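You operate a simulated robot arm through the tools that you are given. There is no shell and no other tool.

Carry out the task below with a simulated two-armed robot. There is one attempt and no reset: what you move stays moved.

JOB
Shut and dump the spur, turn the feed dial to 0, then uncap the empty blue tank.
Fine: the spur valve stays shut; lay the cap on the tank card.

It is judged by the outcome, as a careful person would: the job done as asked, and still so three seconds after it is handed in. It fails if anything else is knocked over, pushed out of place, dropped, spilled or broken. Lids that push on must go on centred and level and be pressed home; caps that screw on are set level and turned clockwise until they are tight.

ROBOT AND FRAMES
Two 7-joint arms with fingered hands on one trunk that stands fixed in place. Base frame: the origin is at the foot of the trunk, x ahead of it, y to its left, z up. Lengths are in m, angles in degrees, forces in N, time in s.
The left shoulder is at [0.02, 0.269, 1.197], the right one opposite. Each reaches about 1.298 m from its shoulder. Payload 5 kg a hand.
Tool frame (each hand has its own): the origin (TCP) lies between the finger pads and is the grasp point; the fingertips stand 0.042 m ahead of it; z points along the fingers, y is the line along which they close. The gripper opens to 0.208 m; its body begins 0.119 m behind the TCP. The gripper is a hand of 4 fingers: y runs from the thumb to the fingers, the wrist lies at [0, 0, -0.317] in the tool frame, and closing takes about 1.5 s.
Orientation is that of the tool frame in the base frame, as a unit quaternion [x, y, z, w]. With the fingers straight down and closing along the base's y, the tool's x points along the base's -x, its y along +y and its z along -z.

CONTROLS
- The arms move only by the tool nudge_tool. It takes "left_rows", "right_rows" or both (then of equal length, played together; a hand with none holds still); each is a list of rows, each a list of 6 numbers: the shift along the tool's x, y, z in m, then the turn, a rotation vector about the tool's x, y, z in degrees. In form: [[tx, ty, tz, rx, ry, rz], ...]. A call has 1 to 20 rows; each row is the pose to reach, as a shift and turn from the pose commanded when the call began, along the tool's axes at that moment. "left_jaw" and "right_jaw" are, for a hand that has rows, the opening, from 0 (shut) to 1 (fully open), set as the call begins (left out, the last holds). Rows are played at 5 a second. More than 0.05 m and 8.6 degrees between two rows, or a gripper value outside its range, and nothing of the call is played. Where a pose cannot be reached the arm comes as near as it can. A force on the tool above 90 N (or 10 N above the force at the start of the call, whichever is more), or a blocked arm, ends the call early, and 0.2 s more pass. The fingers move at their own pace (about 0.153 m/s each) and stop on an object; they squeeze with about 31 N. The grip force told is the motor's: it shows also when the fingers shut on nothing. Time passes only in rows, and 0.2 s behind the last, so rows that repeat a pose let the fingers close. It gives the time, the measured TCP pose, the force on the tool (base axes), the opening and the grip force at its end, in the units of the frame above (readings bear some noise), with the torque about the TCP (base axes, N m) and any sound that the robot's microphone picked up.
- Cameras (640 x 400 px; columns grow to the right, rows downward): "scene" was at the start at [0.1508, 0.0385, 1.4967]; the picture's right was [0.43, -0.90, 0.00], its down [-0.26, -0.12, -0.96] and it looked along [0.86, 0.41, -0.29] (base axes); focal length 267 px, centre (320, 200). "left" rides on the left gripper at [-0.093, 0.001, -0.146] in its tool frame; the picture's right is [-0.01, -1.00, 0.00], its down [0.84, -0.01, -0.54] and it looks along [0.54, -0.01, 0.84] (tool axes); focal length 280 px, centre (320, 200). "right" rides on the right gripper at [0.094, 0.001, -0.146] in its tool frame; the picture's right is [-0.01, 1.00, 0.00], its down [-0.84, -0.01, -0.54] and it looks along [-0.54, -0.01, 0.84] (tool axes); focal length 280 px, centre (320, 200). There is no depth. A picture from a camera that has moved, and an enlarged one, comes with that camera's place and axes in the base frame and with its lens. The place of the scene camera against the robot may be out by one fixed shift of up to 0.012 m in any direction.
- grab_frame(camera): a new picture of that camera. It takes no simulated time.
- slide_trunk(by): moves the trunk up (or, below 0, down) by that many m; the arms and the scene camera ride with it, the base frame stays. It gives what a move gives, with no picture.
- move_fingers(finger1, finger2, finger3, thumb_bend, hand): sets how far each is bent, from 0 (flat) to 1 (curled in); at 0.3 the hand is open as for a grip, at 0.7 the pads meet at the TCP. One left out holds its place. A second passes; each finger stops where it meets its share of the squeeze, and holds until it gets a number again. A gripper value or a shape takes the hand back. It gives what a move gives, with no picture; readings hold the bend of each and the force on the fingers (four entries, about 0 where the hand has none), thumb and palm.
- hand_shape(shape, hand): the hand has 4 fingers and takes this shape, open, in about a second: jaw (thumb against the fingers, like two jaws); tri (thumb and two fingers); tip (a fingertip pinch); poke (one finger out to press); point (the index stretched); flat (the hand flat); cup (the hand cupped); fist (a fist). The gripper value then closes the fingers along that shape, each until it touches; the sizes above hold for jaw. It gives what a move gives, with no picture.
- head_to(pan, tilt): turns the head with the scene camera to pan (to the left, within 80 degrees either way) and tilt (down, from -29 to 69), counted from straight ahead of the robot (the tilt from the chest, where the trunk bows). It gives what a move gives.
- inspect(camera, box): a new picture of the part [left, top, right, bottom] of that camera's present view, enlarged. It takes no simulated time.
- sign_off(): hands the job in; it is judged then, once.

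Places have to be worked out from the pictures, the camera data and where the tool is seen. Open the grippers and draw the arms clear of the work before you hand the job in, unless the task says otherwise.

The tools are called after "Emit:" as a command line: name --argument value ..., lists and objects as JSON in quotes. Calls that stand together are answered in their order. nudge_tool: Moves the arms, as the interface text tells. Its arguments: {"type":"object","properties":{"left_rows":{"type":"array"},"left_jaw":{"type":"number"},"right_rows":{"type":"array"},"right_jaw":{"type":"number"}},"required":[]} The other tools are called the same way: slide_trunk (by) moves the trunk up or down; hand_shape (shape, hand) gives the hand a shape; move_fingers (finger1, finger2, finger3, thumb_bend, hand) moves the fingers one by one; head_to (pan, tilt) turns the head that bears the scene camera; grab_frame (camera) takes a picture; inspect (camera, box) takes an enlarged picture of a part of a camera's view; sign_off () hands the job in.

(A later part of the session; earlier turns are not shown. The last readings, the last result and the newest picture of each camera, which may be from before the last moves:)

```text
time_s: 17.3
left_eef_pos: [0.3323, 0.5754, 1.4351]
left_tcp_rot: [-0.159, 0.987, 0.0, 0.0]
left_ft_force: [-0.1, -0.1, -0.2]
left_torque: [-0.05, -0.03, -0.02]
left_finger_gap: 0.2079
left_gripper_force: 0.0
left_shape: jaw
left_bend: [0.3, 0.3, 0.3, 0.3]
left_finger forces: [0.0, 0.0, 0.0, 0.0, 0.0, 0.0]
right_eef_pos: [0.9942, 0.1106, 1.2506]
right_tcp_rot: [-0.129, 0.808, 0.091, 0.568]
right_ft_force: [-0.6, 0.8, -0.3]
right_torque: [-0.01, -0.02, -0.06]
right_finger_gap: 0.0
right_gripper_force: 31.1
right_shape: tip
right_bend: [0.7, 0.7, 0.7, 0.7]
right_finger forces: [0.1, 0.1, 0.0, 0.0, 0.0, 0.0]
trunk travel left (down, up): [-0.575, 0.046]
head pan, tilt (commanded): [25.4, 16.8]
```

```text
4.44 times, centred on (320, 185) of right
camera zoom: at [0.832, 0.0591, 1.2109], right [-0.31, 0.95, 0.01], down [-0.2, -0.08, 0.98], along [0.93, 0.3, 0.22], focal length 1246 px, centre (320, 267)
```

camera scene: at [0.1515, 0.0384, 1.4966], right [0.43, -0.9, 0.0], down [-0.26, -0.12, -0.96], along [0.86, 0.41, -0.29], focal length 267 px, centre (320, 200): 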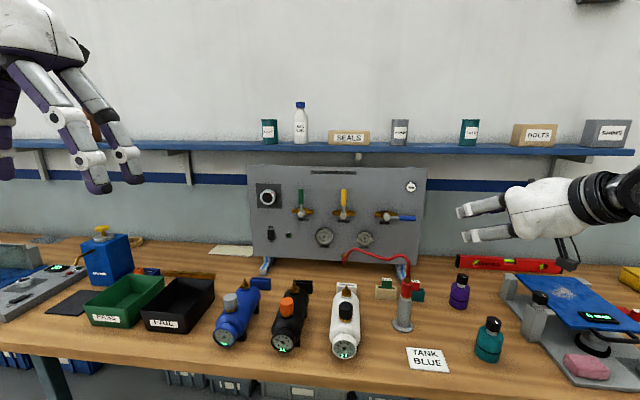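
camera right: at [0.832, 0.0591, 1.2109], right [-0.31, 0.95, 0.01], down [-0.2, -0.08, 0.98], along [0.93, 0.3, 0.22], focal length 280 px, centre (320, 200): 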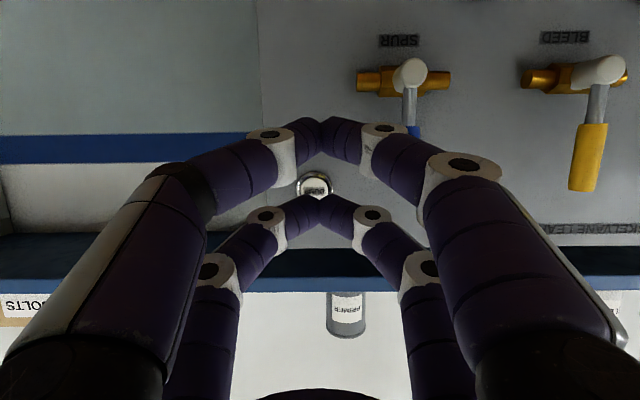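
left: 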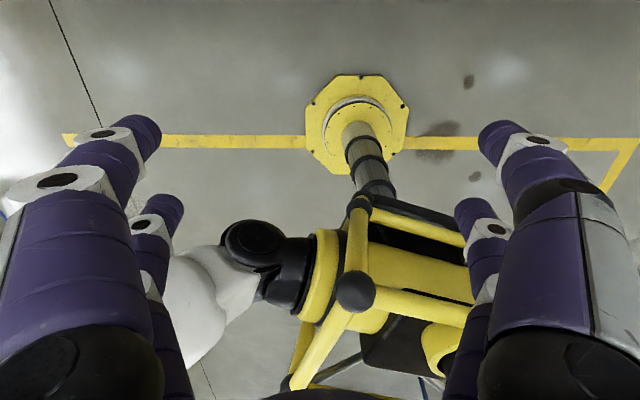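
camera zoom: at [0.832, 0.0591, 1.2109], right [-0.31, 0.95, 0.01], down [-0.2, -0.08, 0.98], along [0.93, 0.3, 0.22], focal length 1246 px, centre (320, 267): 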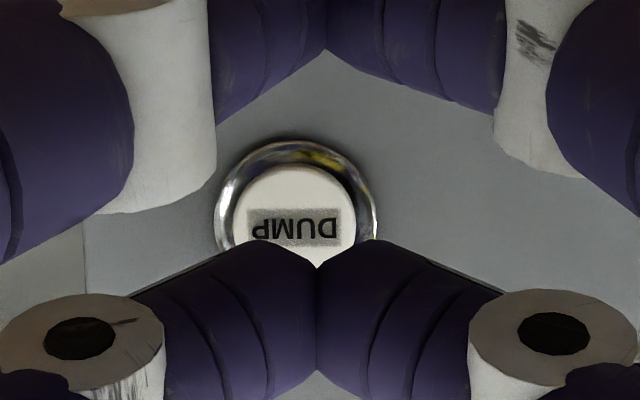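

The prong is vertically aligned with the button and needs about 6 mm to the panel's right. I correct that and advance along the panel normal to just short of contact.

Emit:
nudge_tool --right_rows '[[-0.0051, -0.0063, 0.0141, 0, 0, 0], [-0.0103, -0.0063, 0.0282, 0, 0, 0], [-0.0147, -0.0063, 0.0404, 0, 0, 0]]'

Emit:
inspect --camera "right" --box '[260, 140, 380, 230]'

Emit:
inspect --camera "scene" --box '[350, 160, 450, 260]'

```text
time_s: 18.1
left_eef_pos: [0.3327, 0.576, 1.4346]
left_tcp_rot: [-0.159, 0.987, 0.0, 0.0]
left_ft_force: [-0.6, -0.1, 1.0]
left_torque: [-0.04, 0.04, 0.02]
left_finger_gap: 0.208
left_gripper_force: 0.2
left_shape: jaw
left_bend: [0.3, 0.3, 0.3, 0.3]
left_finger forces: [0.0, 0.1, 0.0, 0.0, 0.0, 0.1]
right_eef_pos: [1.0389, 0.1177, 1.2492]
right_tcp_rot: [-0.129, 0.809, 0.09, 0.566]
right_ft_force: [0.3, 0.4, 0.0]
right_torque: [0.01, 0.04, 0.03]
right_finger_gap: 0.0
right_gripper_force: 30.7
right_shape: tip
right_bend: [0.7, 0.7, 0.7, 0.7]
right_finger forces: [0.0, 0.1, 0.0, 0.0, 0.1, 0.0]
trunk travel left (down, up): [-0.575, 0.046]
head pan, tilt (commanded): [25.4, 16.8]
```

```text
4.44 times, centred on (320, 185) of right
camera zoom: at [0.8759, 0.0655, 1.2103], right [-0.31, 0.95, 0.01], down [-0.2, -0.08, 0.98], along [0.93, 0.3, 0.22], focal length 1246 px, centre (320, 267)
```

zoom: 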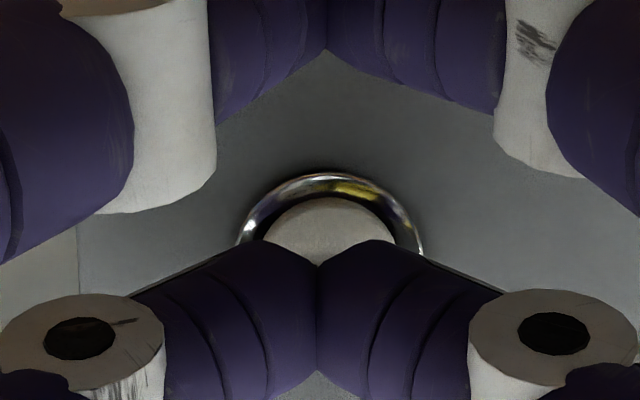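

```text
4.00 times, centred on (400, 210) of scene
camera zoom: at [0.151, 0.0387, 1.4966], right [0.43, -0.9, 0.0], down [-0.26, -0.12, -0.96], along [0.86, 0.41, -0.29], focal length 1069 px, centre (0, 160)
```

zoom: 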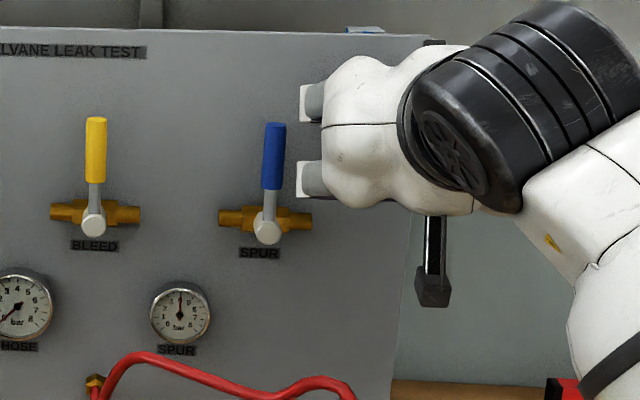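

The prong tip is centred on the button within about 2 mm. I advance slowly until contact.

Emit:
nudge_tool --right_rows '[[-0.0017, 0.001, 0.0047, 0, 0, 0], [-0.0034, 0.001, 0.0094, 0, 0, 0], [-0.0051, 0.001, 0.0141, 0, 0, 0]]'

Emit:
inspect --camera "scene" --box '[350, 160, 450, 260]'

```text
time_s: 18.9
left_eef_pos: [0.3309, 0.5757, 1.4342]
left_tcp_rot: [-0.158, 0.987, 0.0, 0.001]
left_ft_force: [0.1, 0.3, 0.1]
left_torque: [0.02, -0.06, 0.0]
left_finger_gap: 0.2079
left_gripper_force: 0.1
left_shape: jaw
left_bend: [0.3, 0.3, 0.3, 0.3]
left_finger forces: [0.0, 0.0, 0.0, 0.0, 0.1, 0.0]
right_eef_pos: [1.0507, 0.1226, 1.2509]
right_tcp_rot: [-0.13, 0.809, 0.092, 0.566]
right_ft_force: [-12.2, -3.4, -3.4]
right_torque: [0.06, -0.09, -0.06]
right_finger_gap: 0.0002
right_gripper_force: 31.3
right_shape: tip
right_bend: [0.7, 0.7, 0.7, 0.7]
right_finger forces: [0.2, 0.0, 0.0, 0.0, 0.0, 0.1]
trunk travel left (down, up): [-0.575, 0.046]
head pan, tilt (commanded): [25.4, 16.8]
heard: click
```

```text
4.00 times, centred on (400, 210) of scene
camera zoom: at [0.1499, 0.0381, 1.4968], right [0.43, -0.9, 0.0], down [-0.26, -0.12, -0.96], along [0.87, 0.41, -0.29], focal length 1069 px, centre (0, 160)
```

zoom: 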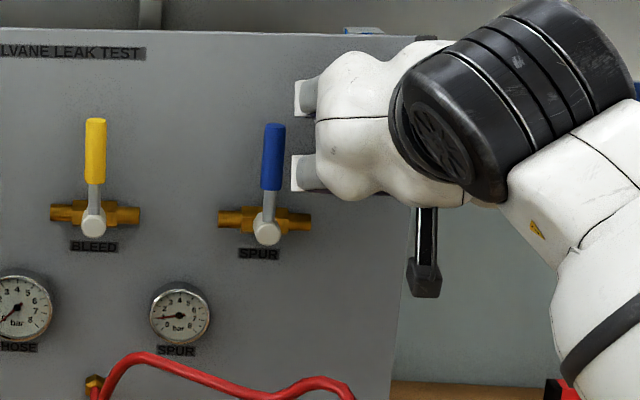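

Contact at 12 N with a click, and the spur gauge is already falling. I hold the press for a second and look at the gauge again.

Emit:
nudge_tool --right_rows '[[0, 0, 0, 0, 0, 0], [0, 0, 0, 0, 0, 0], [0, 0, 0, 0, 0, 0], [0, 0, 0, 0, 0, 0], [0, 0, 0, 0, 0, 0], [0, 0, 0, 0, 0, 0]]'

Emit:
inspect --camera "scene" --box '[300, 215, 400, 260]'

```text
time_s: 20.3
left_eef_pos: [0.3322, 0.5761, 1.4355]
left_tcp_rot: [-0.159, 0.987, 0.0, 0.0]
left_ft_force: [-0.7, -0.9, -0.4]
left_torque: [-0.02, -0.02, 0.0]
left_finger_gap: 0.2078
left_gripper_force: 0.2
left_shape: jaw
left_bend: [0.3, 0.3, 0.3, 0.3]
left_finger forces: [0.0, 0.0, 0.0, 0.1, 0.0, 0.0]
right_eef_pos: [1.0513, 0.1231, 1.2511]
right_tcp_rot: [-0.129, 0.808, 0.091, 0.568]
right_ft_force: [-13.0, -3.9, -4.2]
right_torque: [0.02, -0.04, 0.02]
right_finger_gap: 0.0002
right_gripper_force: 30.7
right_shape: tip
right_bend: [0.7, 0.7, 0.7, 0.7]
right_finger forces: [0.0, 0.0, 0.1, 0.1, 0.0, 0.1]
trunk travel left (down, up): [-0.575, 0.046]
head pan, tilt (commanded): [25.4, 16.8]
```

```text
6.40 times, centred on (350, 238) of scene
camera zoom: at [0.1501, 0.0382, 1.4968], right [0.43, -0.9, 0.0], down [-0.26, -0.12, -0.96], along [0.87, 0.41, -0.29], focal length 1711 px, centre (128, -40)
```

zoom: 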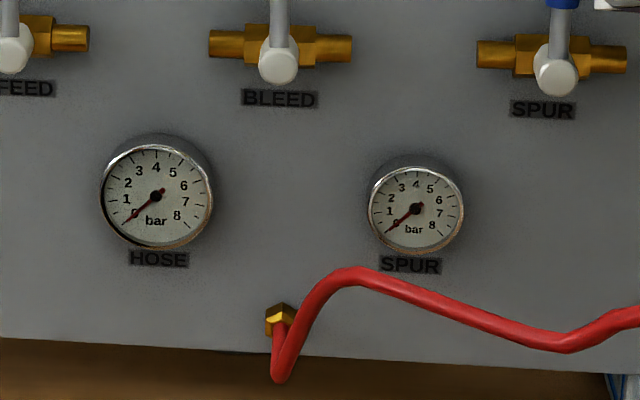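

The spur gauge reads 0. I release the button straight back and then move the right hand aside.

Emit:
nudge_tool --right_rows '[[0.014, 0, -0.0376, 0, 0, 0], [0.0273, 0, -0.0752, 0, 0, 0], [0.041, 0, -0.1128, 0, 0, 0], [0.03, -0.045, -0.117, 0, 0, 0], [0.019, -0.09, -0.121, 0, 0, 0], [0.008, -0.135, -0.125, 0, 0, 0], [-0.003, -0.18, -0.129, 0, 0, 0], [-0.014, -0.225, -0.133, 0, 0, 0], [-0.025, -0.27, -0.137, 0, 0, 0]]'

Emit:
grab_frame --camera "scene"

Emit:
inspect --camera "scene" --box '[245, 160, 435, 280]'

```text
time_s: 22.3
left_eef_pos: [0.3335, 0.5752, 1.4358]
left_tcp_rot: [-0.158, 0.987, 0.001, 0.001]
left_ft_force: [-0.2, -0.9, -0.5]
left_torque: [0.15, -0.1, -0.02]
left_finger_gap: 0.208
left_gripper_force: 0.0
left_shape: jaw
left_bend: [0.3, 0.3, 0.3, 0.3]
left_finger forces: [0.1, 0.0, 0.0, 0.0, 0.1, 0.0]
right_eef_pos: [1.02, -0.1714, 1.3209]
right_tcp_rot: [-0.13, 0.809, 0.092, 0.566]
right_ft_force: [0.2, -0.7, -0.8]
right_torque: [0.01, -0.05, 0.0]
right_finger_gap: 0.0
right_gripper_force: 30.8
right_shape: tip
right_bend: [0.7, 0.7, 0.7, 0.7]
right_finger forces: [0.1, 0.1, 0.1, 0.0, 0.0, 0.0]
trunk travel left (down, up): [-0.575, 0.046]
head pan, tilt (commanded): [25.4, 16.8]
```

```text
taken
camera scene: at [0.1506, 0.0375, 1.4968], right [0.43, -0.9, 0.0], down [-0.26, -0.12, -0.96], along [0.87, 0.41, -0.29], focal length 267 px, centre (320, 200)
```

scene: 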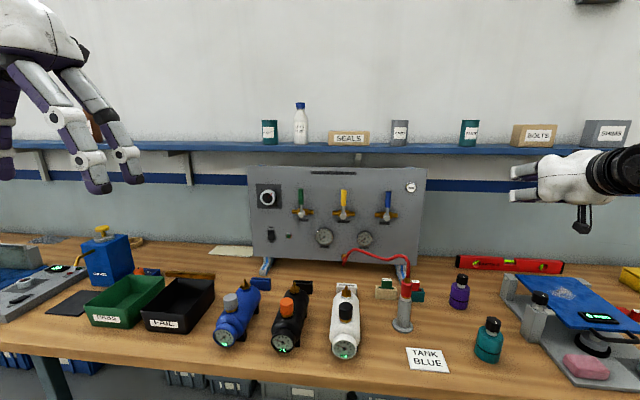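

```text
3.33 times, centred on (340, 220) of scene
camera zoom: at [0.1506, 0.0375, 1.4968], right [0.43, -0.9, 0.0], down [-0.26, -0.12, -0.96], along [0.87, 0.41, -0.29], focal length 891 px, centre (253, 133)
```

zoom: 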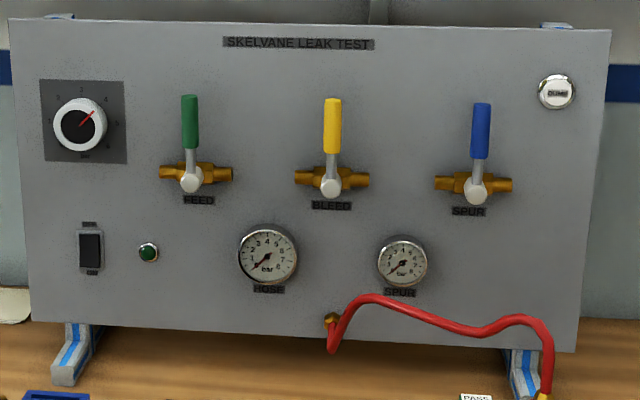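

SPUR lever is upright, gauge at 0 and the spur is dumped. Next is the feed dial, with the left hand: I bring it forward and level, facing the dial at a standoff.

Emit:
nudge_tool --left_rows '[[-0.0361, -0.0119, 0.0185, 0, -7.5, 0], [-0.0722, -0.0239, 0.037, 0, -15, 0], [-0.1082, -0.0358, 0.0555, 0, -22.5, 0], [-0.1443, -0.0477, 0.074, 0, -30, 0], [-0.1804, -0.0597, 0.0925, 0, -37.5, 0], [-0.2164, -0.0716, 0.111, 0, -45, 0], [-0.2525, -0.0835, 0.1295, 0, -52.5, 0], [-0.2886, -0.0955, 0.148, 0, -60, 0], [-0.3247, -0.1074, 0.1665, 0, -67.5, 0], [-0.3608, -0.1193, 0.185, 0, -75, 0], [-0.3968, -0.1313, 0.2035, 0, -82.5, 0], [-0.4329, -0.1432, 0.222, 0, -90, 0]]'

Emit:
grab_frame --camera "left"

Emit:
grab_frame --camera "scene"

```text
time_s: 24.9
left_eef_pos: [0.7612, 0.5838, 1.2312]
left_tcp_rot: [-0.119, 0.736, 0.105, 0.658]
left_ft_force: [2.5, 1.1, -5.0]
left_torque: [0.19, -0.48, -0.03]
left_finger_gap: 0.2079
left_gripper_force: 0.0
left_shape: jaw
left_bend: [0.3, 0.3, 0.3, 0.3]
left_finger forces: [0.0, 0.1, 0.0, 0.0, 0.0, 0.0]
left hand out of reach, approached as far as the arm can: row 12
right_eef_pos: [1.0248, -0.1706, 1.3179]
right_tcp_rot: [-0.13, 0.81, 0.09, 0.565]
right_ft_force: [3.0, -0.3, -2.5]
right_torque: [0.12, -0.17, 0.15]
right_finger_gap: 0.0001
right_gripper_force: 31.0
right_shape: tip
right_bend: [0.7, 0.7, 0.7, 0.7]
right_finger forces: [0.1, 0.1, 0.1, 0.0, 0.0, 0.1]
trunk travel left (down, up): [-0.575, 0.046]
head pan, tilt (commanded): [25.4, 16.8]
```

```text
taken
camera left: at [0.6319, 0.5441, 1.3401], right [0.32, -0.95, 0.02], down [-0.59, -0.21, -0.78], along [0.74, 0.24, -0.63], focal length 280 px, centre (320, 200)
```

left: 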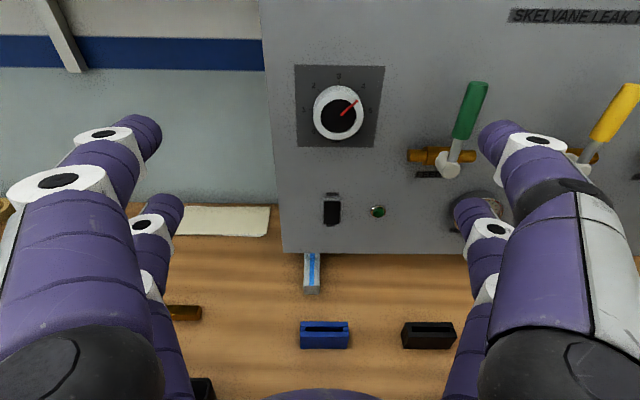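

```text
taken
camera scene: at [0.1545, 0.0402, 1.4958], right [0.43, -0.9, 0.0], down [-0.26, -0.12, -0.96], along [0.86, 0.41, -0.29], focal length 267 px, centre (320, 200)
```

scene: 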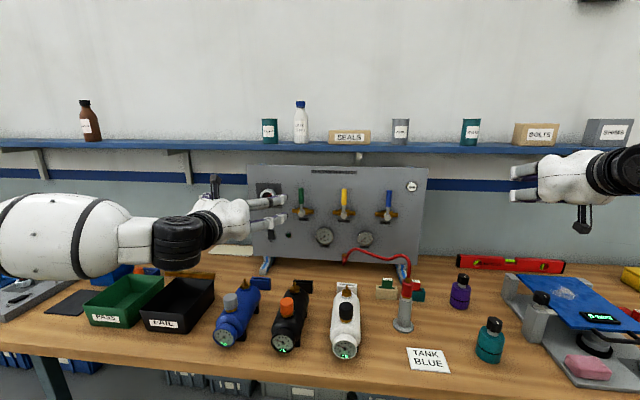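

The wrist stopped about 6° short of level, but the left camera sees the dial well. I zoom in on it.

Emit:
inspect --camera "left" --box '[280, 55, 400, 160]'

Emit:
inspect --camera "scene" --box '[170, 160, 310, 260]'

```text
3.81 times, centred on (340, 108) of left
camera zoom: at [0.6319, 0.5441, 1.3401], right [0.32, -0.95, 0.02], down [-0.59, -0.21, -0.78], along [0.74, 0.24, -0.63], focal length 1068 px, centre (244, 552)
```

zoom: 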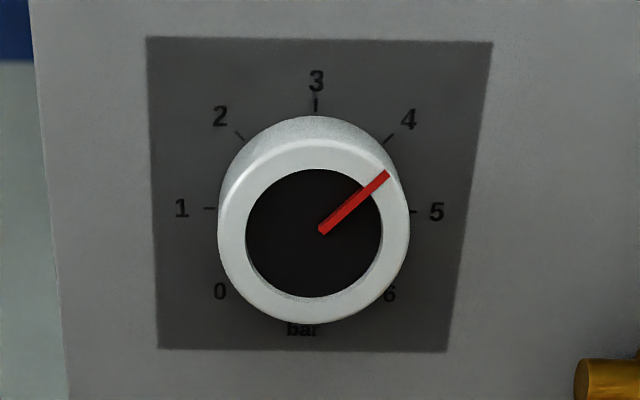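

```text
4.00 times, centred on (240, 210) of scene
camera zoom: at [0.1545, 0.0402, 1.4958], right [0.43, -0.9, 0.0], down [-0.26, -0.12, -0.96], along [0.86, 0.41, -0.29], focal length 1069 px, centre (640, 160)
```

zoom: 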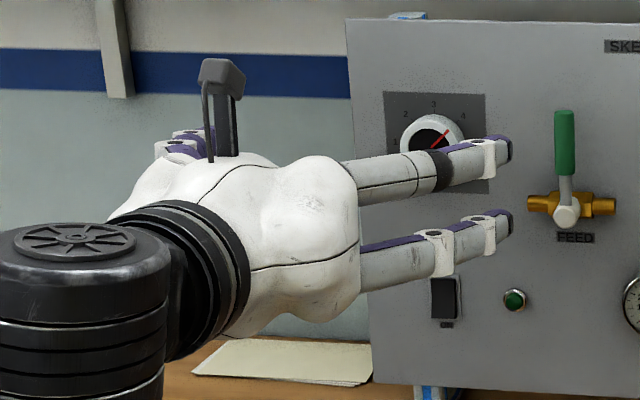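

The dial reads about 4 bar. Its axis is near L −0.295, z 1.213, with a 57 mm diameter and the front face at D about 1.072. I narrow the jaw so the fingers clear the FEED lever and step forward to see whether the hand can level out.

Emit:
nudge_tool --left_rows '[[0, 0, 0.01, 0, 0, 0], [0, 0, 0.02, 0, 0, 0], [0, 0, 0.03, 0, 0, 0], [0, 0, 0.04, 0, 0, 0], [0, 0, 0.05, 0, 0, 0], [0, 0, 0.05, 0, 0, 0]]' --left_jaw 0.5

Emit:
grab_frame --camera "left"

```text
time_s: 26.3
left_eef_pos: [0.8043, 0.5972, 1.2295]
left_tcp_rot: [-0.119, 0.738, 0.106, 0.656]
left_ft_force: [-2.1, -1.0, 0.5]
left_torque: [0.0, 0.07, 0.03]
left_finger_gap: 0.1043
left_gripper_force: 0.0
left_shape: jaw
left_bend: [0.73, 0.73, 0.73, 0.7]
left_finger forces: [0.1, 0.0, 0.0, 0.0, 0.1, 0.0]
right_eef_pos: [1.0199, -0.1719, 1.3209]
right_tcp_rot: [-0.129, 0.808, 0.091, 0.568]
right_ft_force: [-0.3, -0.3, 0.9]
right_torque: [-0.01, 0.06, 0.02]
right_finger_gap: 0.0
right_gripper_force: 31.0
right_shape: tip
right_bend: [0.7, 0.7, 0.7, 0.7]
right_finger forces: [0.0, 0.1, 0.0, 0.0, 0.0, 0.1]
trunk travel left (down, up): [-0.575, 0.046]
head pan, tilt (commanded): [25.4, 16.8]
```

```text
taken
camera left: at [0.6769, 0.5575, 1.3421], right [0.32, -0.95, 0.01], down [-0.6, -0.21, -0.77], along [0.74, 0.24, -0.63], focal length 280 px, centre (320, 200)
```

left: 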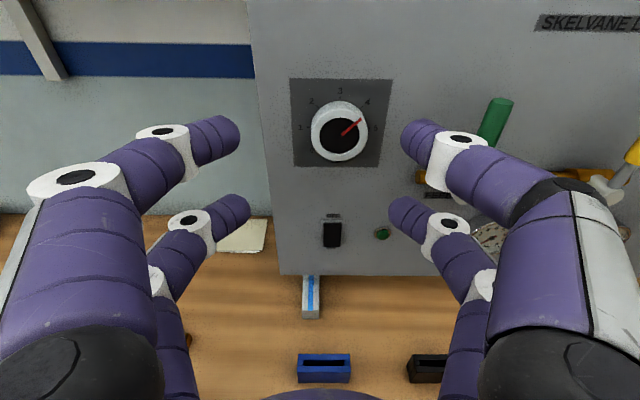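

The forward step worked. I now try pitching the hand level by the missing 6°.

Emit:
nudge_tool --left_rows '[[0, 0, 0, 0, -3.2, 0], [0, 0, 0, 0, -6.4, 0], [0, 0, 0, 0, -6.4, 0]]'

```text
time_s: 27.1
left_eef_pos: [0.8058, 0.5983, 1.231]
left_tcp_rot: [-0.121, 0.738, 0.107, 0.655]
left_ft_force: [-0.2, 0.4, -0.3]
left_torque: [0.0, -0.01, -0.04]
left_finger_gap: 0.1049
left_gripper_force: 0.1
left_shape: jaw
left_bend: [0.73, 0.73, 0.73, 0.7]
left_finger forces: [0.0, 0.0, 0.0, 0.0, 0.0, 0.0]
left hand out of reach, approached as far as the arm can: row 1, 2, 3
right_eef_pos: [1.0212, -0.1723, 1.3203]
right_tcp_rot: [-0.129, 0.808, 0.091, 0.567]
right_ft_force: [0.6, -0.2, 0.1]
right_torque: [-0.02, -0.01, 0.02]
right_finger_gap: 0.0001
right_gripper_force: 30.8
right_shape: tip
right_bend: [0.7, 0.7, 0.7, 0.7]
right_finger forces: [0.1, 0.0, 0.1, 0.0, 0.0, 0.0]
trunk travel left (down, up): [-0.575, 0.046]
head pan, tilt (commanded): [25.4, 16.8]
```

The wrist stops with the hand about 7° nose-down, which is acceptable for gripping the knob. I check how far the hand can roll at this standoff: first +88° about the tool axis.

Emit:
nudge_tool --left_rows '[[0, 0, 0, 0, 0, 8], [0, 0, 0, 0, 0, 16], [0, 0, 0, 0, 0, 24], [0, 0, 0, 0, 0, 32], [0, 0, 0, 0, 0, 40], [0, 0, 0, 0, 0, 48], [0, 0, 0, 0, 0, 56], [0, 0, 0, 0, 0, 64], [0, 0, 0, 0, 0, 72], [0, 0, 0, 0, 0, 80], [0, 0, 0, 0, 0, 88]]'

Emit:
grab_frame --camera "left"

Emit:
grab_frame --camera "scene"

```text
time_s: 29.5
left_eef_pos: [0.8056, 0.5972, 1.2305]
left_tcp_rot: [0.427, 0.615, 0.532, 0.397]
left_ft_force: [0.0, 0.1, 0.4]
left_torque: [0.02, 0.03, -0.02]
left_finger_gap: 0.1045
left_gripper_force: 0.1
left_shape: jaw
left_bend: [0.73, 0.73, 0.73, 0.7]
left_finger forces: [0.1, 0.0, 0.1, 0.0, 0.1, 0.1]
right_eef_pos: [1.0222, -0.1719, 1.3204]
right_tcp_rot: [-0.129, 0.809, 0.091, 0.567]
right_ft_force: [-0.4, 0.4, 0.8]
right_torque: [0.05, -0.02, -0.02]
right_finger_gap: 0.0
right_gripper_force: 31.1
right_shape: tip
right_bend: [0.7, 0.7, 0.7, 0.7]
right_finger forces: [0.0, 0.0, 0.0, 0.0, 0.0, 0.0]
trunk travel left (down, up): [-0.575, 0.046]
head pan, tilt (commanded): [25.4, 16.8]
```

```text
taken
camera left: at [0.6977, 0.4643, 1.2526], right [-0.1, -0.08, -0.99], down [-0.78, 0.63, 0.02], along [0.62, 0.77, -0.13], focal length 280 px, centre (320, 200)
```

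left: 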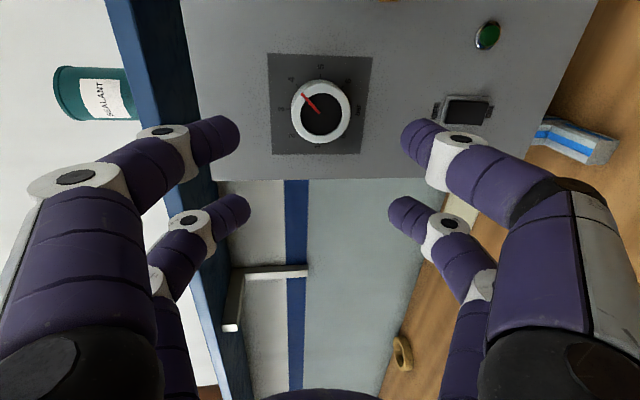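

```text
taken
camera scene: at [0.1508, 0.0384, 1.4967], right [0.43, -0.9, 0.0], down [-0.26, -0.12, -0.96], along [0.86, 0.41, -0.29], focal length 267 px, centre (320, 200)
```

scene: 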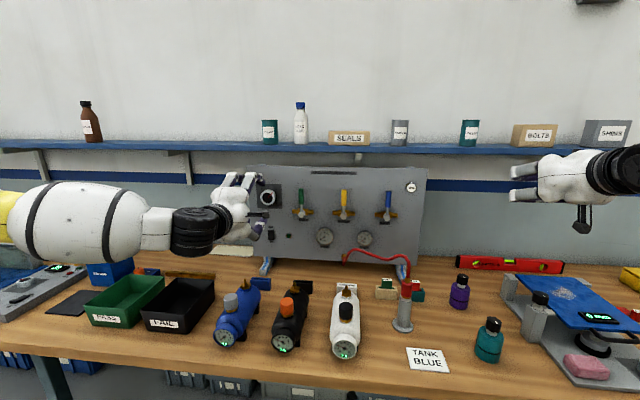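

Roll +88° is reachable. I zoom on the dial from this second viewpoint to refine its position.

Emit:
inspect --camera "left" --box '[260, 45, 380, 160]'

```text
3.48 times, centred on (320, 102) of left
camera zoom: at [0.6977, 0.4643, 1.2526], right [-0.1, -0.08, -0.99], down [-0.78, 0.63, 0.02], along [0.62, 0.77, -0.13], focal length 975 px, centre (320, 539)
```

zoom: 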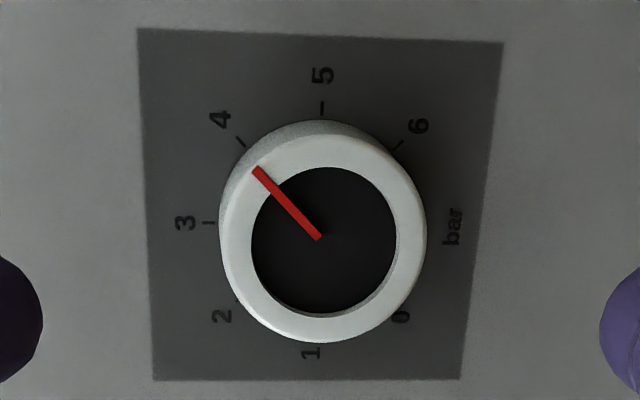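

Two views agree: knob front at D 1.066, L about −0.297, z about 1.215, diameter about 56 mm. I move the open fingers over the knob.

Emit:
nudge_tool --left_rows '[[-0.009, -0.0004, 0.02, 0, 0, 0], [-0.0177, -0.0007, 0.04, 0, 0, 0], [-0.0177, -0.0007, 0.06, 0, 0, 0], [-0.0177, -0.0007, 0.08, 0, 0, 0], [-0.0177, -0.0007, 0.0985, 0, 0, 0]]'

Emit:
grab_frame --camera "left"

Emit:
inspect --camera "scene" --box '[200, 150, 330, 260]'

```text
time_s: 30.7
left_eef_pos: [0.895, 0.6156, 1.2263]
left_tcp_rot: [0.425, 0.617, 0.532, 0.395]
left_ft_force: [-82.9, -6.0, 9.9]
left_torque: [0.51, -5.21, 0.61]
left_finger_gap: 0.102
left_gripper_force: 0.0
left_shape: jaw
left_bend: [0.76, 0.76, 0.73, 0.7]
left_finger forces: [42.5, 37.5, 0.0, 0.0, 0.1, 0.0]
left hand out of reach, approached as far as the arm can: row 3, 4
right_eef_pos: [1.016, -0.17, 1.3253]
right_tcp_rot: [-0.13, 0.807, 0.092, 0.569]
right_ft_force: [2.4, -4.2, -0.4]
right_torque: [0.19, -0.01, 0.51]
right_finger_gap: 0.0001
right_gripper_force: 30.7
right_shape: tip
right_bend: [0.7, 0.7, 0.7, 0.7]
right_finger forces: [0.0, 0.0, 0.0, 0.1, 0.1, 0.0]
trunk travel left (down, up): [-0.575, 0.046]
head pan, tilt (commanded): [25.4, 16.8]
```

```text
taken
camera left: at [0.7889, 0.4806, 1.2502], right [-0.1, -0.09, -0.99], down [-0.78, 0.62, 0.02], along [0.61, 0.78, -0.13], focal length 280 px, centre (320, 200)
```

left: 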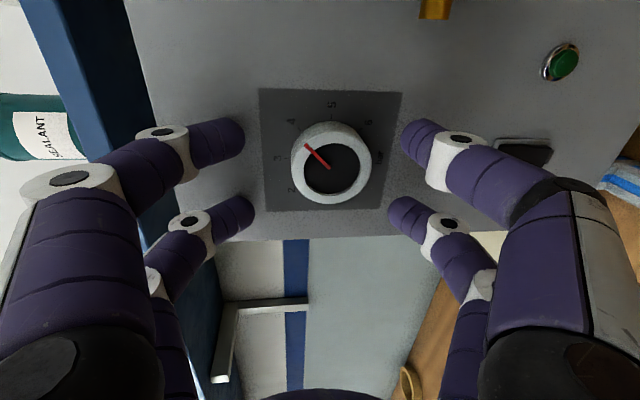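

```text
3.64 times, centred on (265, 205) of scene
camera zoom: at [0.1437, 0.0369, 1.498], right [0.43, -0.9, 0.0], down [-0.26, -0.12, -0.96], along [0.86, 0.42, -0.28], focal length 972 px, centre (520, 182)
```

zoom: 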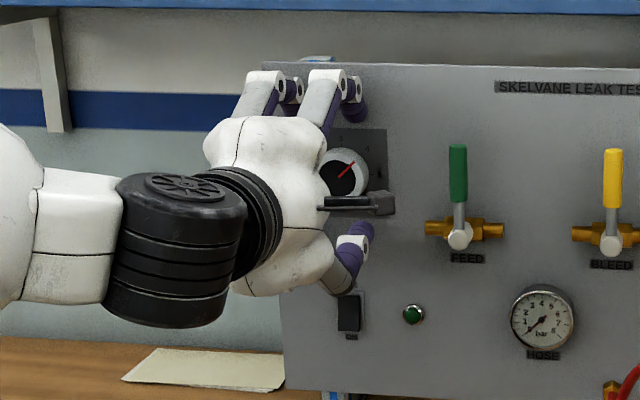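

The upper fingers met the panel (83 N), so they reach further than I assumed. I back off at once by about 2 cm.

Emit:
nudge_tool --left_rows '[[0, 0, -0.01, 0, 0, 0], [0, 0, -0.025, 0, 0, 0], [0, 0, -0.04, 0, 0, 0]]'

Emit:
grab_frame --camera "scene"

Emit:
grab_frame --camera "left"

```text
time_s: 31.5
left_eef_pos: [0.8665, 0.6021, 1.2258]
left_tcp_rot: [0.428, 0.615, 0.53, 0.397]
left_ft_force: [0.4, -1.5, 0.5]
left_torque: [0.0, 0.09, 0.28]
left_finger_gap: 0.104
left_gripper_force: 0.1
left_shape: jaw
left_bend: [0.73, 0.73, 0.73, 0.7]
left_finger forces: [0.1, 0.1, 0.0, 0.0, 0.0, 0.1]
left hand out of reach, approached as far as the arm can: row 2, 3
right_eef_pos: [1.0215, -0.1766, 1.3189]
right_tcp_rot: [-0.127, 0.809, 0.09, 0.567]
right_ft_force: [0.1, -2.0, -0.3]
right_torque: [0.12, -0.05, 0.25]
right_finger_gap: 0.0001
right_gripper_force: 31.4
right_shape: tip
right_bend: [0.7, 0.7, 0.7, 0.7]
right_finger forces: [0.0, 0.0, 0.0, 0.0, 0.1, 0.0]
trunk travel left (down, up): [-0.575, 0.046]
head pan, tilt (commanded): [25.4, 16.8]
```

```text
taken
camera scene: at [0.1511, 0.0361, 1.4969], right [0.43, -0.9, 0.0], down [-0.26, -0.12, -0.96], along [0.87, 0.41, -0.29], focal length 267 px, centre (320, 200)
```

scene: 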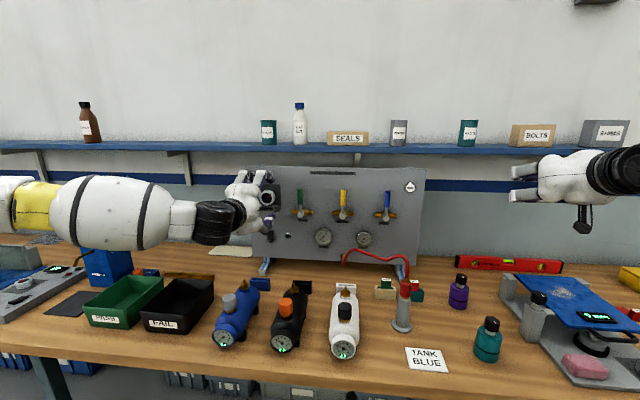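

```text
taken
camera left: at [0.758, 0.4682, 1.2502], right [-0.1, -0.08, -0.99], down [-0.78, 0.63, 0.03], along [0.62, 0.77, -0.13], focal length 280 px, centre (320, 200)
```

left: 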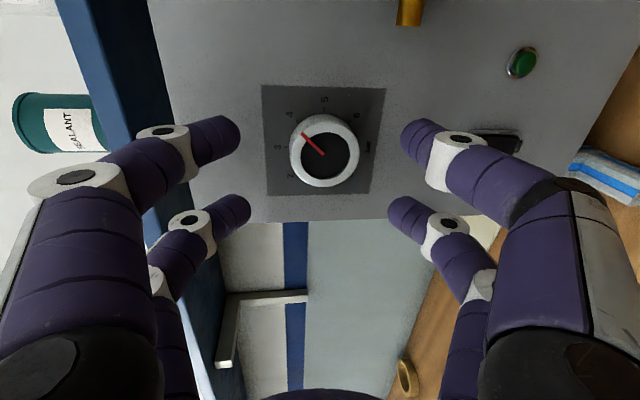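

The panel is undisturbed and the hand is free. The left wrist is near a joint limit with the shoulder this high. I'll retract both hands a little and then lower the trunk so the forearm can slope upward.

Emit:
nudge_tool --right_rows '[[0.0077, -0.0004, -0.0444, 0, 0, 0], [0.0153, -0.0008, -0.0889, 0, 0, 0], [0.023, -0.0012, -0.1333, 0, 0, 0], [0.0306, -0.0016, -0.1777, 0, 0, 0], [0.0383, -0.002, -0.2222, 0, 0, 0], [0.046, -0.0023, -0.2666, 0, 0, 0], [0.0536, -0.0027, -0.311, 0, 0, 0], [0.0613, -0.0031, -0.3554, 0, 0, 0], [0.0689, -0.0035, -0.4, 0, 0, 0], [0.0766, -0.0039, -0.4443, 0, 0, 0]]' --left_rows '[[0, 0, -0.01, 0, 0, 0], [0, 0, -0.02, 0, 0, 0], [0, 0, -0.03, 0, 0, 0], [0, 0, -0.04, 0, 0, 0], [0, 0, -0.05, 0, 0, 0], [0, 0, -0.06, 0, 0, 0], [0, 0, -0.07, 0, 0, 0], [0, 0, -0.08, 0, 0, 0], [0, 0, -0.09, 0, 0, 0], [0, 0, -0.1, 0, 0, 0]]'

Emit:
grab_frame --camera "scene"

```text
time_s: 33.7
left_eef_pos: [0.7693, 0.574, 1.2402]
left_tcp_rot: [0.426, 0.613, 0.533, 0.398]
left_ft_force: [0.1, -0.1, 1.5]
left_torque: [-0.06, 0.1, -0.05]
left_finger_gap: 0.104
left_gripper_force: 0.0
left_shape: jaw
left_bend: [0.73, 0.73, 0.73, 0.7]
left_finger forces: [0.0, 0.0, 0.0, 0.0, 0.1, 0.1]
right_eef_pos: [0.5985, -0.3118, 1.4021]
right_tcp_rot: [-0.13, 0.808, 0.091, 0.567]
right_ft_force: [-0.7, -0.5, -0.2]
right_torque: [-0.01, -0.02, -0.02]
right_finger_gap: 0.0001
right_gripper_force: 31.2
right_shape: tip
right_bend: [0.7, 0.7, 0.7, 0.7]
right_finger forces: [0.1, 0.1, 0.1, 0.0, 0.0, 0.0]
trunk travel left (down, up): [-0.575, 0.046]
head pan, tilt (commanded): [25.4, 16.8]
```

```text
taken
camera scene: at [0.1496, 0.0382, 1.497], right [0.43, -0.9, 0.0], down [-0.26, -0.12, -0.96], along [0.87, 0.41, -0.29], focal length 267 px, centre (320, 200)
```

scene: 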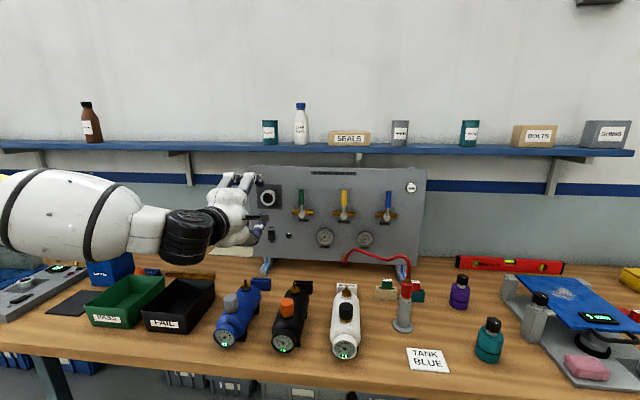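

Both hands are clear. I lower the trunk 0.12 m; below the hands there is free space.

Emit:
slide_trunk --by -0.12

Emit:
grab_frame --camera "scene"

Emit:
grab_frame --camera "left"

```text
time_s: 35.2
left_eef_pos: [0.7691, 0.5731, 1.1193]
left_tcp_rot: [0.427, 0.613, 0.532, 0.398]
left_ft_force: [-1.3, 0.2, -0.6]
left_torque: [-0.02, 0.04, 0.04]
left_finger_gap: 0.1042
left_gripper_force: 0.1
left_shape: jaw
left_bend: [0.73, 0.73, 0.73, 0.7]
left_finger forces: [0.0, 0.0, 0.1, 0.0, 0.0, 0.0]
right_eef_pos: [0.6011, -0.314, 1.28]
right_tcp_rot: [-0.129, 0.808, 0.09, 0.568]
right_ft_force: [-0.1, -0.3, 0.0]
right_torque: [0.01, -0.01, 0.03]
right_finger_gap: 0.0001
right_gripper_force: 31.5
right_shape: tip
right_bend: [0.7, 0.7, 0.7, 0.7]
right_finger forces: [0.0, 0.0, 0.1, 0.0, 0.0, 0.0]
trunk travel left (down, up): [-0.455, 0.166]
head pan, tilt (commanded): [25.4, 16.8]
```

```text
taken
camera scene: at [0.1551, 0.0382, 1.3763], right [0.43, -0.9, 0.0], down [-0.26, -0.12, -0.96], along [0.87, 0.41, -0.29], focal length 267 px, centre (320, 200)
```

scene: 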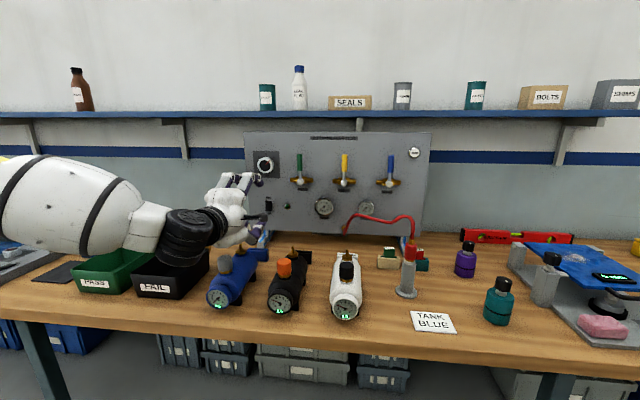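

```text
taken
camera left: at [0.6621, 0.4403, 1.1414], right [-0.1, -0.08, -0.99], down [-0.78, 0.63, 0.02], along [0.62, 0.77, -0.12], focal length 280 px, centre (320, 200)
```

left: 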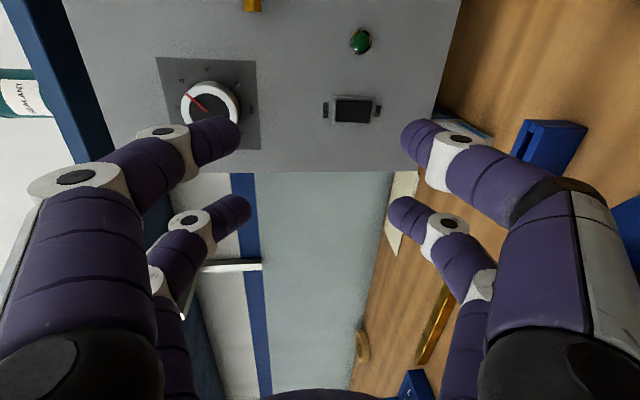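

With the trunk lower I raise the left hand back to dial height and pitch it level.

Emit:
nudge_tool --left_rows '[[-0.003, 0.033, 0.0095, -2.2, 0, 0], [-0.006, 0.066, 0.019, -4.4, 0, 0], [-0.009, 0.0994, 0.0284, -6.7, 0, 0], [-0.009, 0.0994, 0.0284, -6.7, 0, 0]]'

Emit:
grab_frame --camera "left"

```text
time_s: 36.2
left_eef_pos: [0.8108, 0.5827, 1.2138]
left_tcp_rot: [0.402, 0.583, 0.566, 0.422]
left_ft_force: [0.1, 0.6, -0.5]
left_torque: [-0.02, -0.01, -0.06]
left_finger_gap: 0.1043
left_gripper_force: 0.0
left_shape: jaw
left_bend: [0.73, 0.73, 0.73, 0.7]
left_finger forces: [0.0, 0.0, 0.1, 0.0, 0.1, 0.1]
right_eef_pos: [0.6011, -0.3139, 1.2802]
right_tcp_rot: [-0.13, 0.809, 0.091, 0.566]
right_ft_force: [0.2, 0.2, -0.2]
right_torque: [-0.04, -0.02, -0.03]
right_finger_gap: 0.0
right_gripper_force: 31.0
right_shape: tip
right_bend: [0.7, 0.7, 0.7, 0.7]
right_finger forces: [0.0, 0.0, 0.1, 0.0, 0.0, 0.0]
trunk travel left (down, up): [-0.455, 0.166]
head pan, tilt (commanded): [25.4, 16.8]
```

```text
taken
camera left: at [0.7014, 0.4478, 1.2187], right [0.01, -0.05, -1.0], down [-0.78, 0.62, -0.04], along [0.63, 0.78, -0.03], focal length 280 px, centre (320, 200)
```

left: 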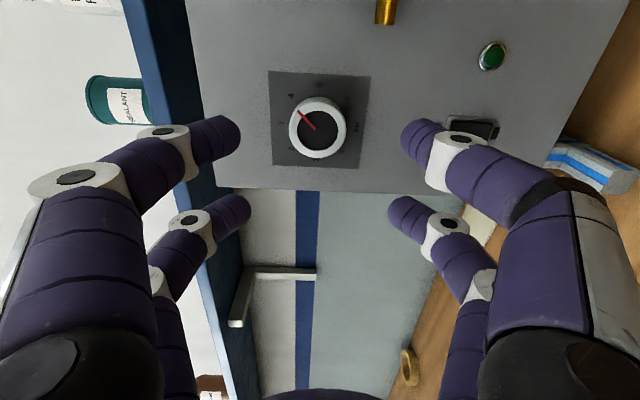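

The hand is level now and within reach. I zoom on the knob again to refine its axis in this pose.

Emit:
inspect --camera "left" --box '[260, 65, 380, 175]'

```text
3.64 times, centred on (320, 120) of left
camera zoom: at [0.7014, 0.4478, 1.2187], right [0.01, -0.05, -1.0], down [-0.78, 0.62, -0.04], along [0.63, 0.78, -0.03], focal length 1020 px, centre (320, 491)
```

zoom: 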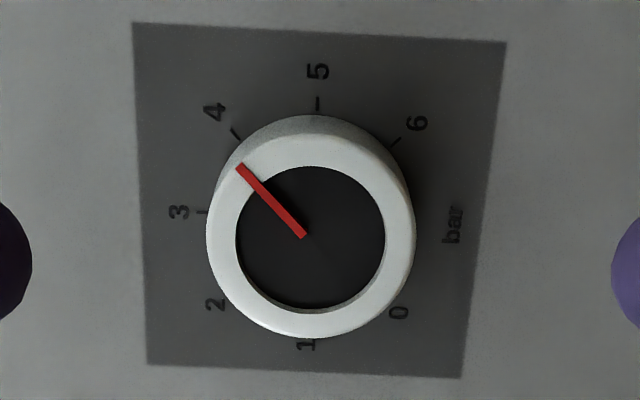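

The plate is at D about 1.088 and the knob stands 22 mm proud. I advance so the fingertips stop about 6 mm short of the plate.

Emit:
nudge_tool --left_rows '[[-0.0037, 0.0013, 0.025, 0, 0, 0], [-0.0037, 0.0013, 0.05, 0, 0, 0], [-0.0037, 0.0013, 0.065, 0, 0, 0], [-0.0037, 0.0013, 0.077, 0, 0, 0], [-0.0037, 0.0013, 0.086, 0, 0, 0]]'

Emit:
grab_frame --camera "left"

Emit:
inspect --camera "scene" --box '[190, 120, 320, 230]'

```text
time_s: 37.4
left_eef_pos: [0.8924, 0.6064, 1.214]
left_tcp_rot: [0.403, 0.583, 0.566, 0.421]
left_ft_force: [0.4, 0.1, 0.3]
left_torque: [0.01, -0.03, -0.06]
left_finger_gap: 0.1042
left_gripper_force: 0.0
left_shape: jaw
left_bend: [0.73, 0.73, 0.73, 0.7]
left_finger forces: [0.0, 0.0, 0.1, 0.2, 0.0, 0.0]
right_eef_pos: [0.6014, -0.3121, 1.2801]
right_tcp_rot: [-0.13, 0.809, 0.091, 0.566]
right_ft_force: [0.1, -0.1, 0.3]
right_torque: [0.0, 0.02, -0.03]
right_finger_gap: 0.0001
right_gripper_force: 30.9
right_shape: tip
right_bend: [0.7, 0.7, 0.7, 0.7]
right_finger forces: [0.0, 0.0, 0.1, 0.0, 0.1, 0.0]
trunk travel left (down, up): [-0.455, 0.166]
head pan, tilt (commanded): [25.4, 16.8]
```

```text
taken
camera left: at [0.7838, 0.4721, 1.2196], right [0.01, -0.05, -1.0], down [-0.78, 0.62, -0.04], along [0.63, 0.78, -0.03], focal length 280 px, centre (320, 200)
```

left: 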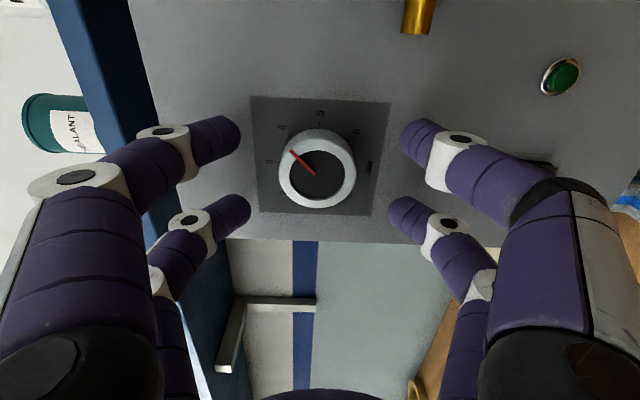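

```text
3.64 times, centred on (255, 175) of scene
camera zoom: at [0.1556, 0.0389, 1.3759], right [0.43, -0.9, 0.0], down [-0.26, -0.12, -0.96], along [0.86, 0.41, -0.29], focal length 972 px, centre (556, 291)
```

zoom: 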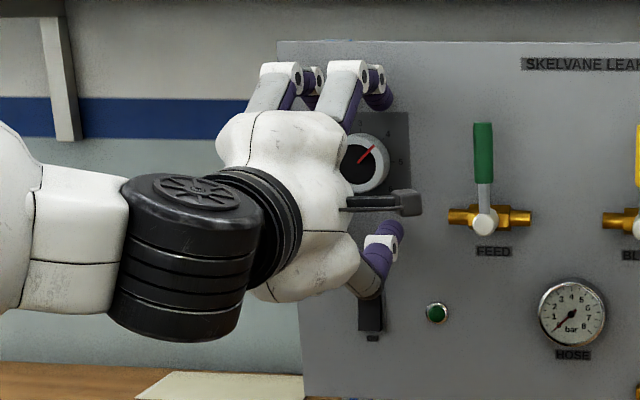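

The fingers straddle the knob with no contact, centred within a few mm. I close the jaw on it.

Emit:
nudge_tool --left_rows '[[0, 0, 0, 0, 0, 0], [0, 0, 0, 0, 0, 0], [0, 0, 0, 0, 0, 0], [0, 0, 0, 0, 0, 0], [0, 0, 0, 0, 0, 0], [0, 0, 0, 0, 0, 0]]' --left_jaw 0

Emit:
grab_frame --camera "left"

```text
time_s: 38.8
left_eef_pos: [0.8937, 0.6067, 1.2143]
left_tcp_rot: [0.403, 0.582, 0.567, 0.422]
left_ft_force: [0.4, 2.2, -0.1]
left_torque: [-0.06, 0.04, 0.05]
left_finger_gap: 0.0181
left_gripper_force: 30.6
left_shape: jaw
left_bend: [0.72, 0.72, 0.72, 0.7]
left_finger forces: [24.1, 23.8, 23.8, 0.0, 22.4, 0.1]
right_eef_pos: [0.6001, -0.3123, 1.2806]
right_tcp_rot: [-0.129, 0.809, 0.09, 0.567]
right_ft_force: [-0.2, 0.4, 0.3]
right_torque: [-0.02, -0.01, -0.04]
right_finger_gap: 0.0
right_gripper_force: 31.3
right_shape: tip
right_bend: [0.7, 0.7, 0.7, 0.7]
right_finger forces: [0.0, 0.0, 0.0, 0.0, 0.0, 0.0]
trunk travel left (down, up): [-0.455, 0.166]
head pan, tilt (commanded): [25.4, 16.8]
```

```text
taken
camera left: at [0.7838, 0.4717, 1.22], right [0.01, -0.05, -1.0], down [-0.78, 0.62, -0.04], along [0.63, 0.78, -0.03], focal length 280 px, centre (320, 200)
```

left: 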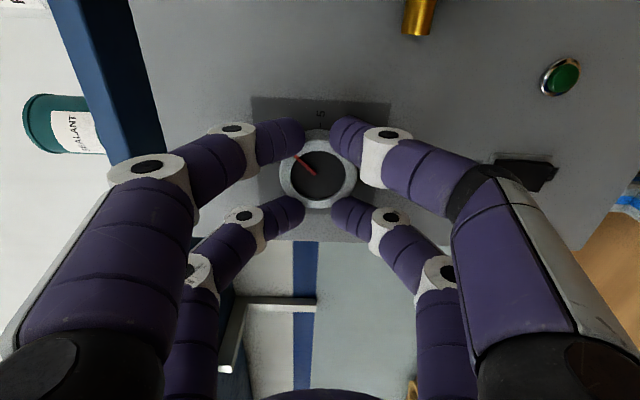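

All four fingertips hold the knob at about 24 N each. I rotate the tool −40° (counter-clockwise as seen from the front) and check the pointer.

Emit:
nudge_tool --left_rows '[[0, 0, 0, 0, 0, -5], [0, 0, 0, 0, 0, -10], [0, 0, 0, 0, 0, -15], [0, 0, 0, 0, 0, -20], [0, 0, 0, 0, 0, -25], [0, 0, 0, 0, 0, -30], [0, 0, 0, 0, 0, -35], [0, 0, 0, 0, 0, -40]]'

Emit:
grab_frame --camera "left"

Emit:
inspect --camera "scene" --box '[190, 120, 320, 230]'

```text
time_s: 40.6
left_eef_pos: [0.8936, 0.6056, 1.2148]
left_tcp_rot: [0.179, 0.684, 0.389, 0.59]
left_ft_force: [3.3, 1.1, 2.0]
left_torque: [0.03, -0.05, -0.08]
left_finger_gap: 0.0182
left_gripper_force: 31.3
left_shape: jaw
left_bend: [0.72, 0.72, 0.72, 0.7]
left_finger forces: [26.0, 23.5, 23.4, 0.1, 22.7, 0.0]
right_eef_pos: [0.6018, -0.3123, 1.2803]
right_tcp_rot: [-0.129, 0.809, 0.091, 0.567]
right_ft_force: [0.3, -0.5, -0.1]
right_torque: [0.02, 0.03, -0.03]
right_finger_gap: 0.0
right_gripper_force: 31.0
right_shape: tip
right_bend: [0.7, 0.7, 0.7, 0.7]
right_finger forces: [0.0, 0.1, 0.0, 0.0, 0.1, 0.0]
trunk travel left (down, up): [-0.455, 0.166]
head pan, tilt (commanded): [25.4, 16.8]
```

```text
taken
camera left: at [0.7759, 0.4948, 1.2793], right [0.22, -0.65, -0.73], down [-0.71, 0.41, -0.57], along [0.67, 0.64, -0.37], focal length 280 px, centre (320, 200)
```

left: 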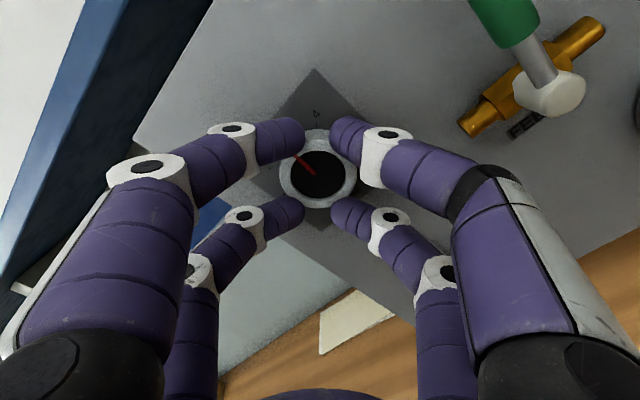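

```text
3.64 times, centred on (255, 175) of scene
camera zoom: at [0.1556, 0.0385, 1.376], right [0.43, -0.9, 0.0], down [-0.26, -0.12, -0.96], along [0.86, 0.41, -0.29], focal length 972 px, centre (556, 291)
```

zoom: 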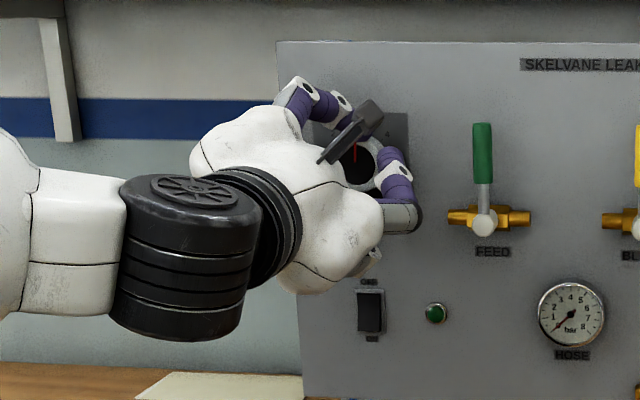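

The pointer followed and now points at 3. I continue turning counter-clockwise by another 60°.

Emit:
nudge_tool --left_rows '[[0, 0, 0, 0, 0, -6], [0, 0, 0, 0, 0, -12], [0, 0, 0, 0, 0, -18], [0, 0, 0, 0, 0, -24], [0, 0, 0, 0, 0, -30], [0, 0, 0, 0, 0, -36], [0, 0, 0, 0, 0, -42], [0, 0, 0, 0, 0, -48], [0, 0, 0, 0, 0, -54], [0, 0, 0, 0, 0, -60]]'

Emit:
grab_frame --camera "left"

Emit:
inspect --camera "scene" --box '[190, 120, 320, 230]'

```text
time_s: 42.8
left_eef_pos: [0.8915, 0.6056, 1.2158]
left_tcp_rot: [-0.188, 0.682, 0.041, 0.706]
left_ft_force: [3.1, 4.6, 11.4]
left_torque: [0.11, -0.24, -0.05]
left_finger_gap: 0.0175
left_gripper_force: 31.2
left_shape: jaw
left_bend: [0.72, 0.72, 0.72, 0.7]
left_finger forces: [29.2, 22.8, 23.0, 0.0, 24.2, 0.0]
right_eef_pos: [0.6008, -0.313, 1.2808]
right_tcp_rot: [-0.129, 0.808, 0.091, 0.567]
right_ft_force: [-0.4, -0.4, -0.5]
right_torque: [0.02, 0.01, -0.02]
right_finger_gap: 0.0002
right_gripper_force: 30.4
right_shape: tip
right_bend: [0.7, 0.7, 0.7, 0.7]
right_finger forces: [0.0, 0.1, 0.1, 0.0, 0.0, 0.1]
trunk travel left (down, up): [-0.455, 0.166]
head pan, tilt (commanded): [25.4, 16.8]
```

```text
taken
camera left: at [0.747, 0.5793, 1.3075], right [0.31, -0.92, 0.22], down [-0.45, -0.35, -0.82], along [0.84, 0.16, -0.53], focal length 280 px, centre (320, 200)
```

left: 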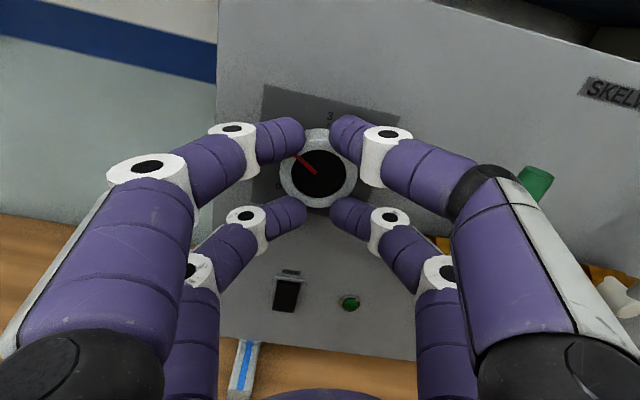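

```text
3.64 times, centred on (255, 175) of scene
camera zoom: at [0.1552, 0.0384, 1.3761], right [0.43, -0.9, 0.0], down [-0.26, -0.12, -0.96], along [0.86, 0.41, -0.29], focal length 972 px, centre (556, 291)
```

zoom: 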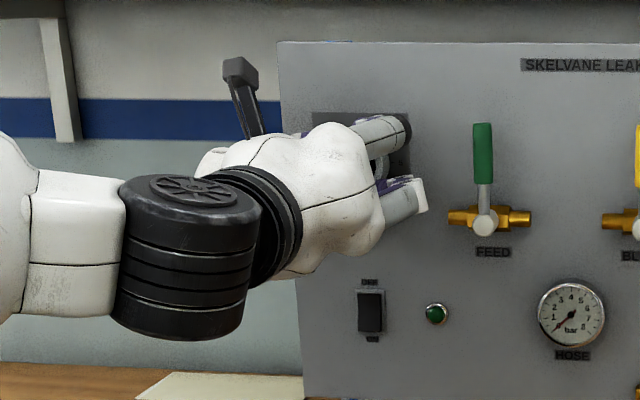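

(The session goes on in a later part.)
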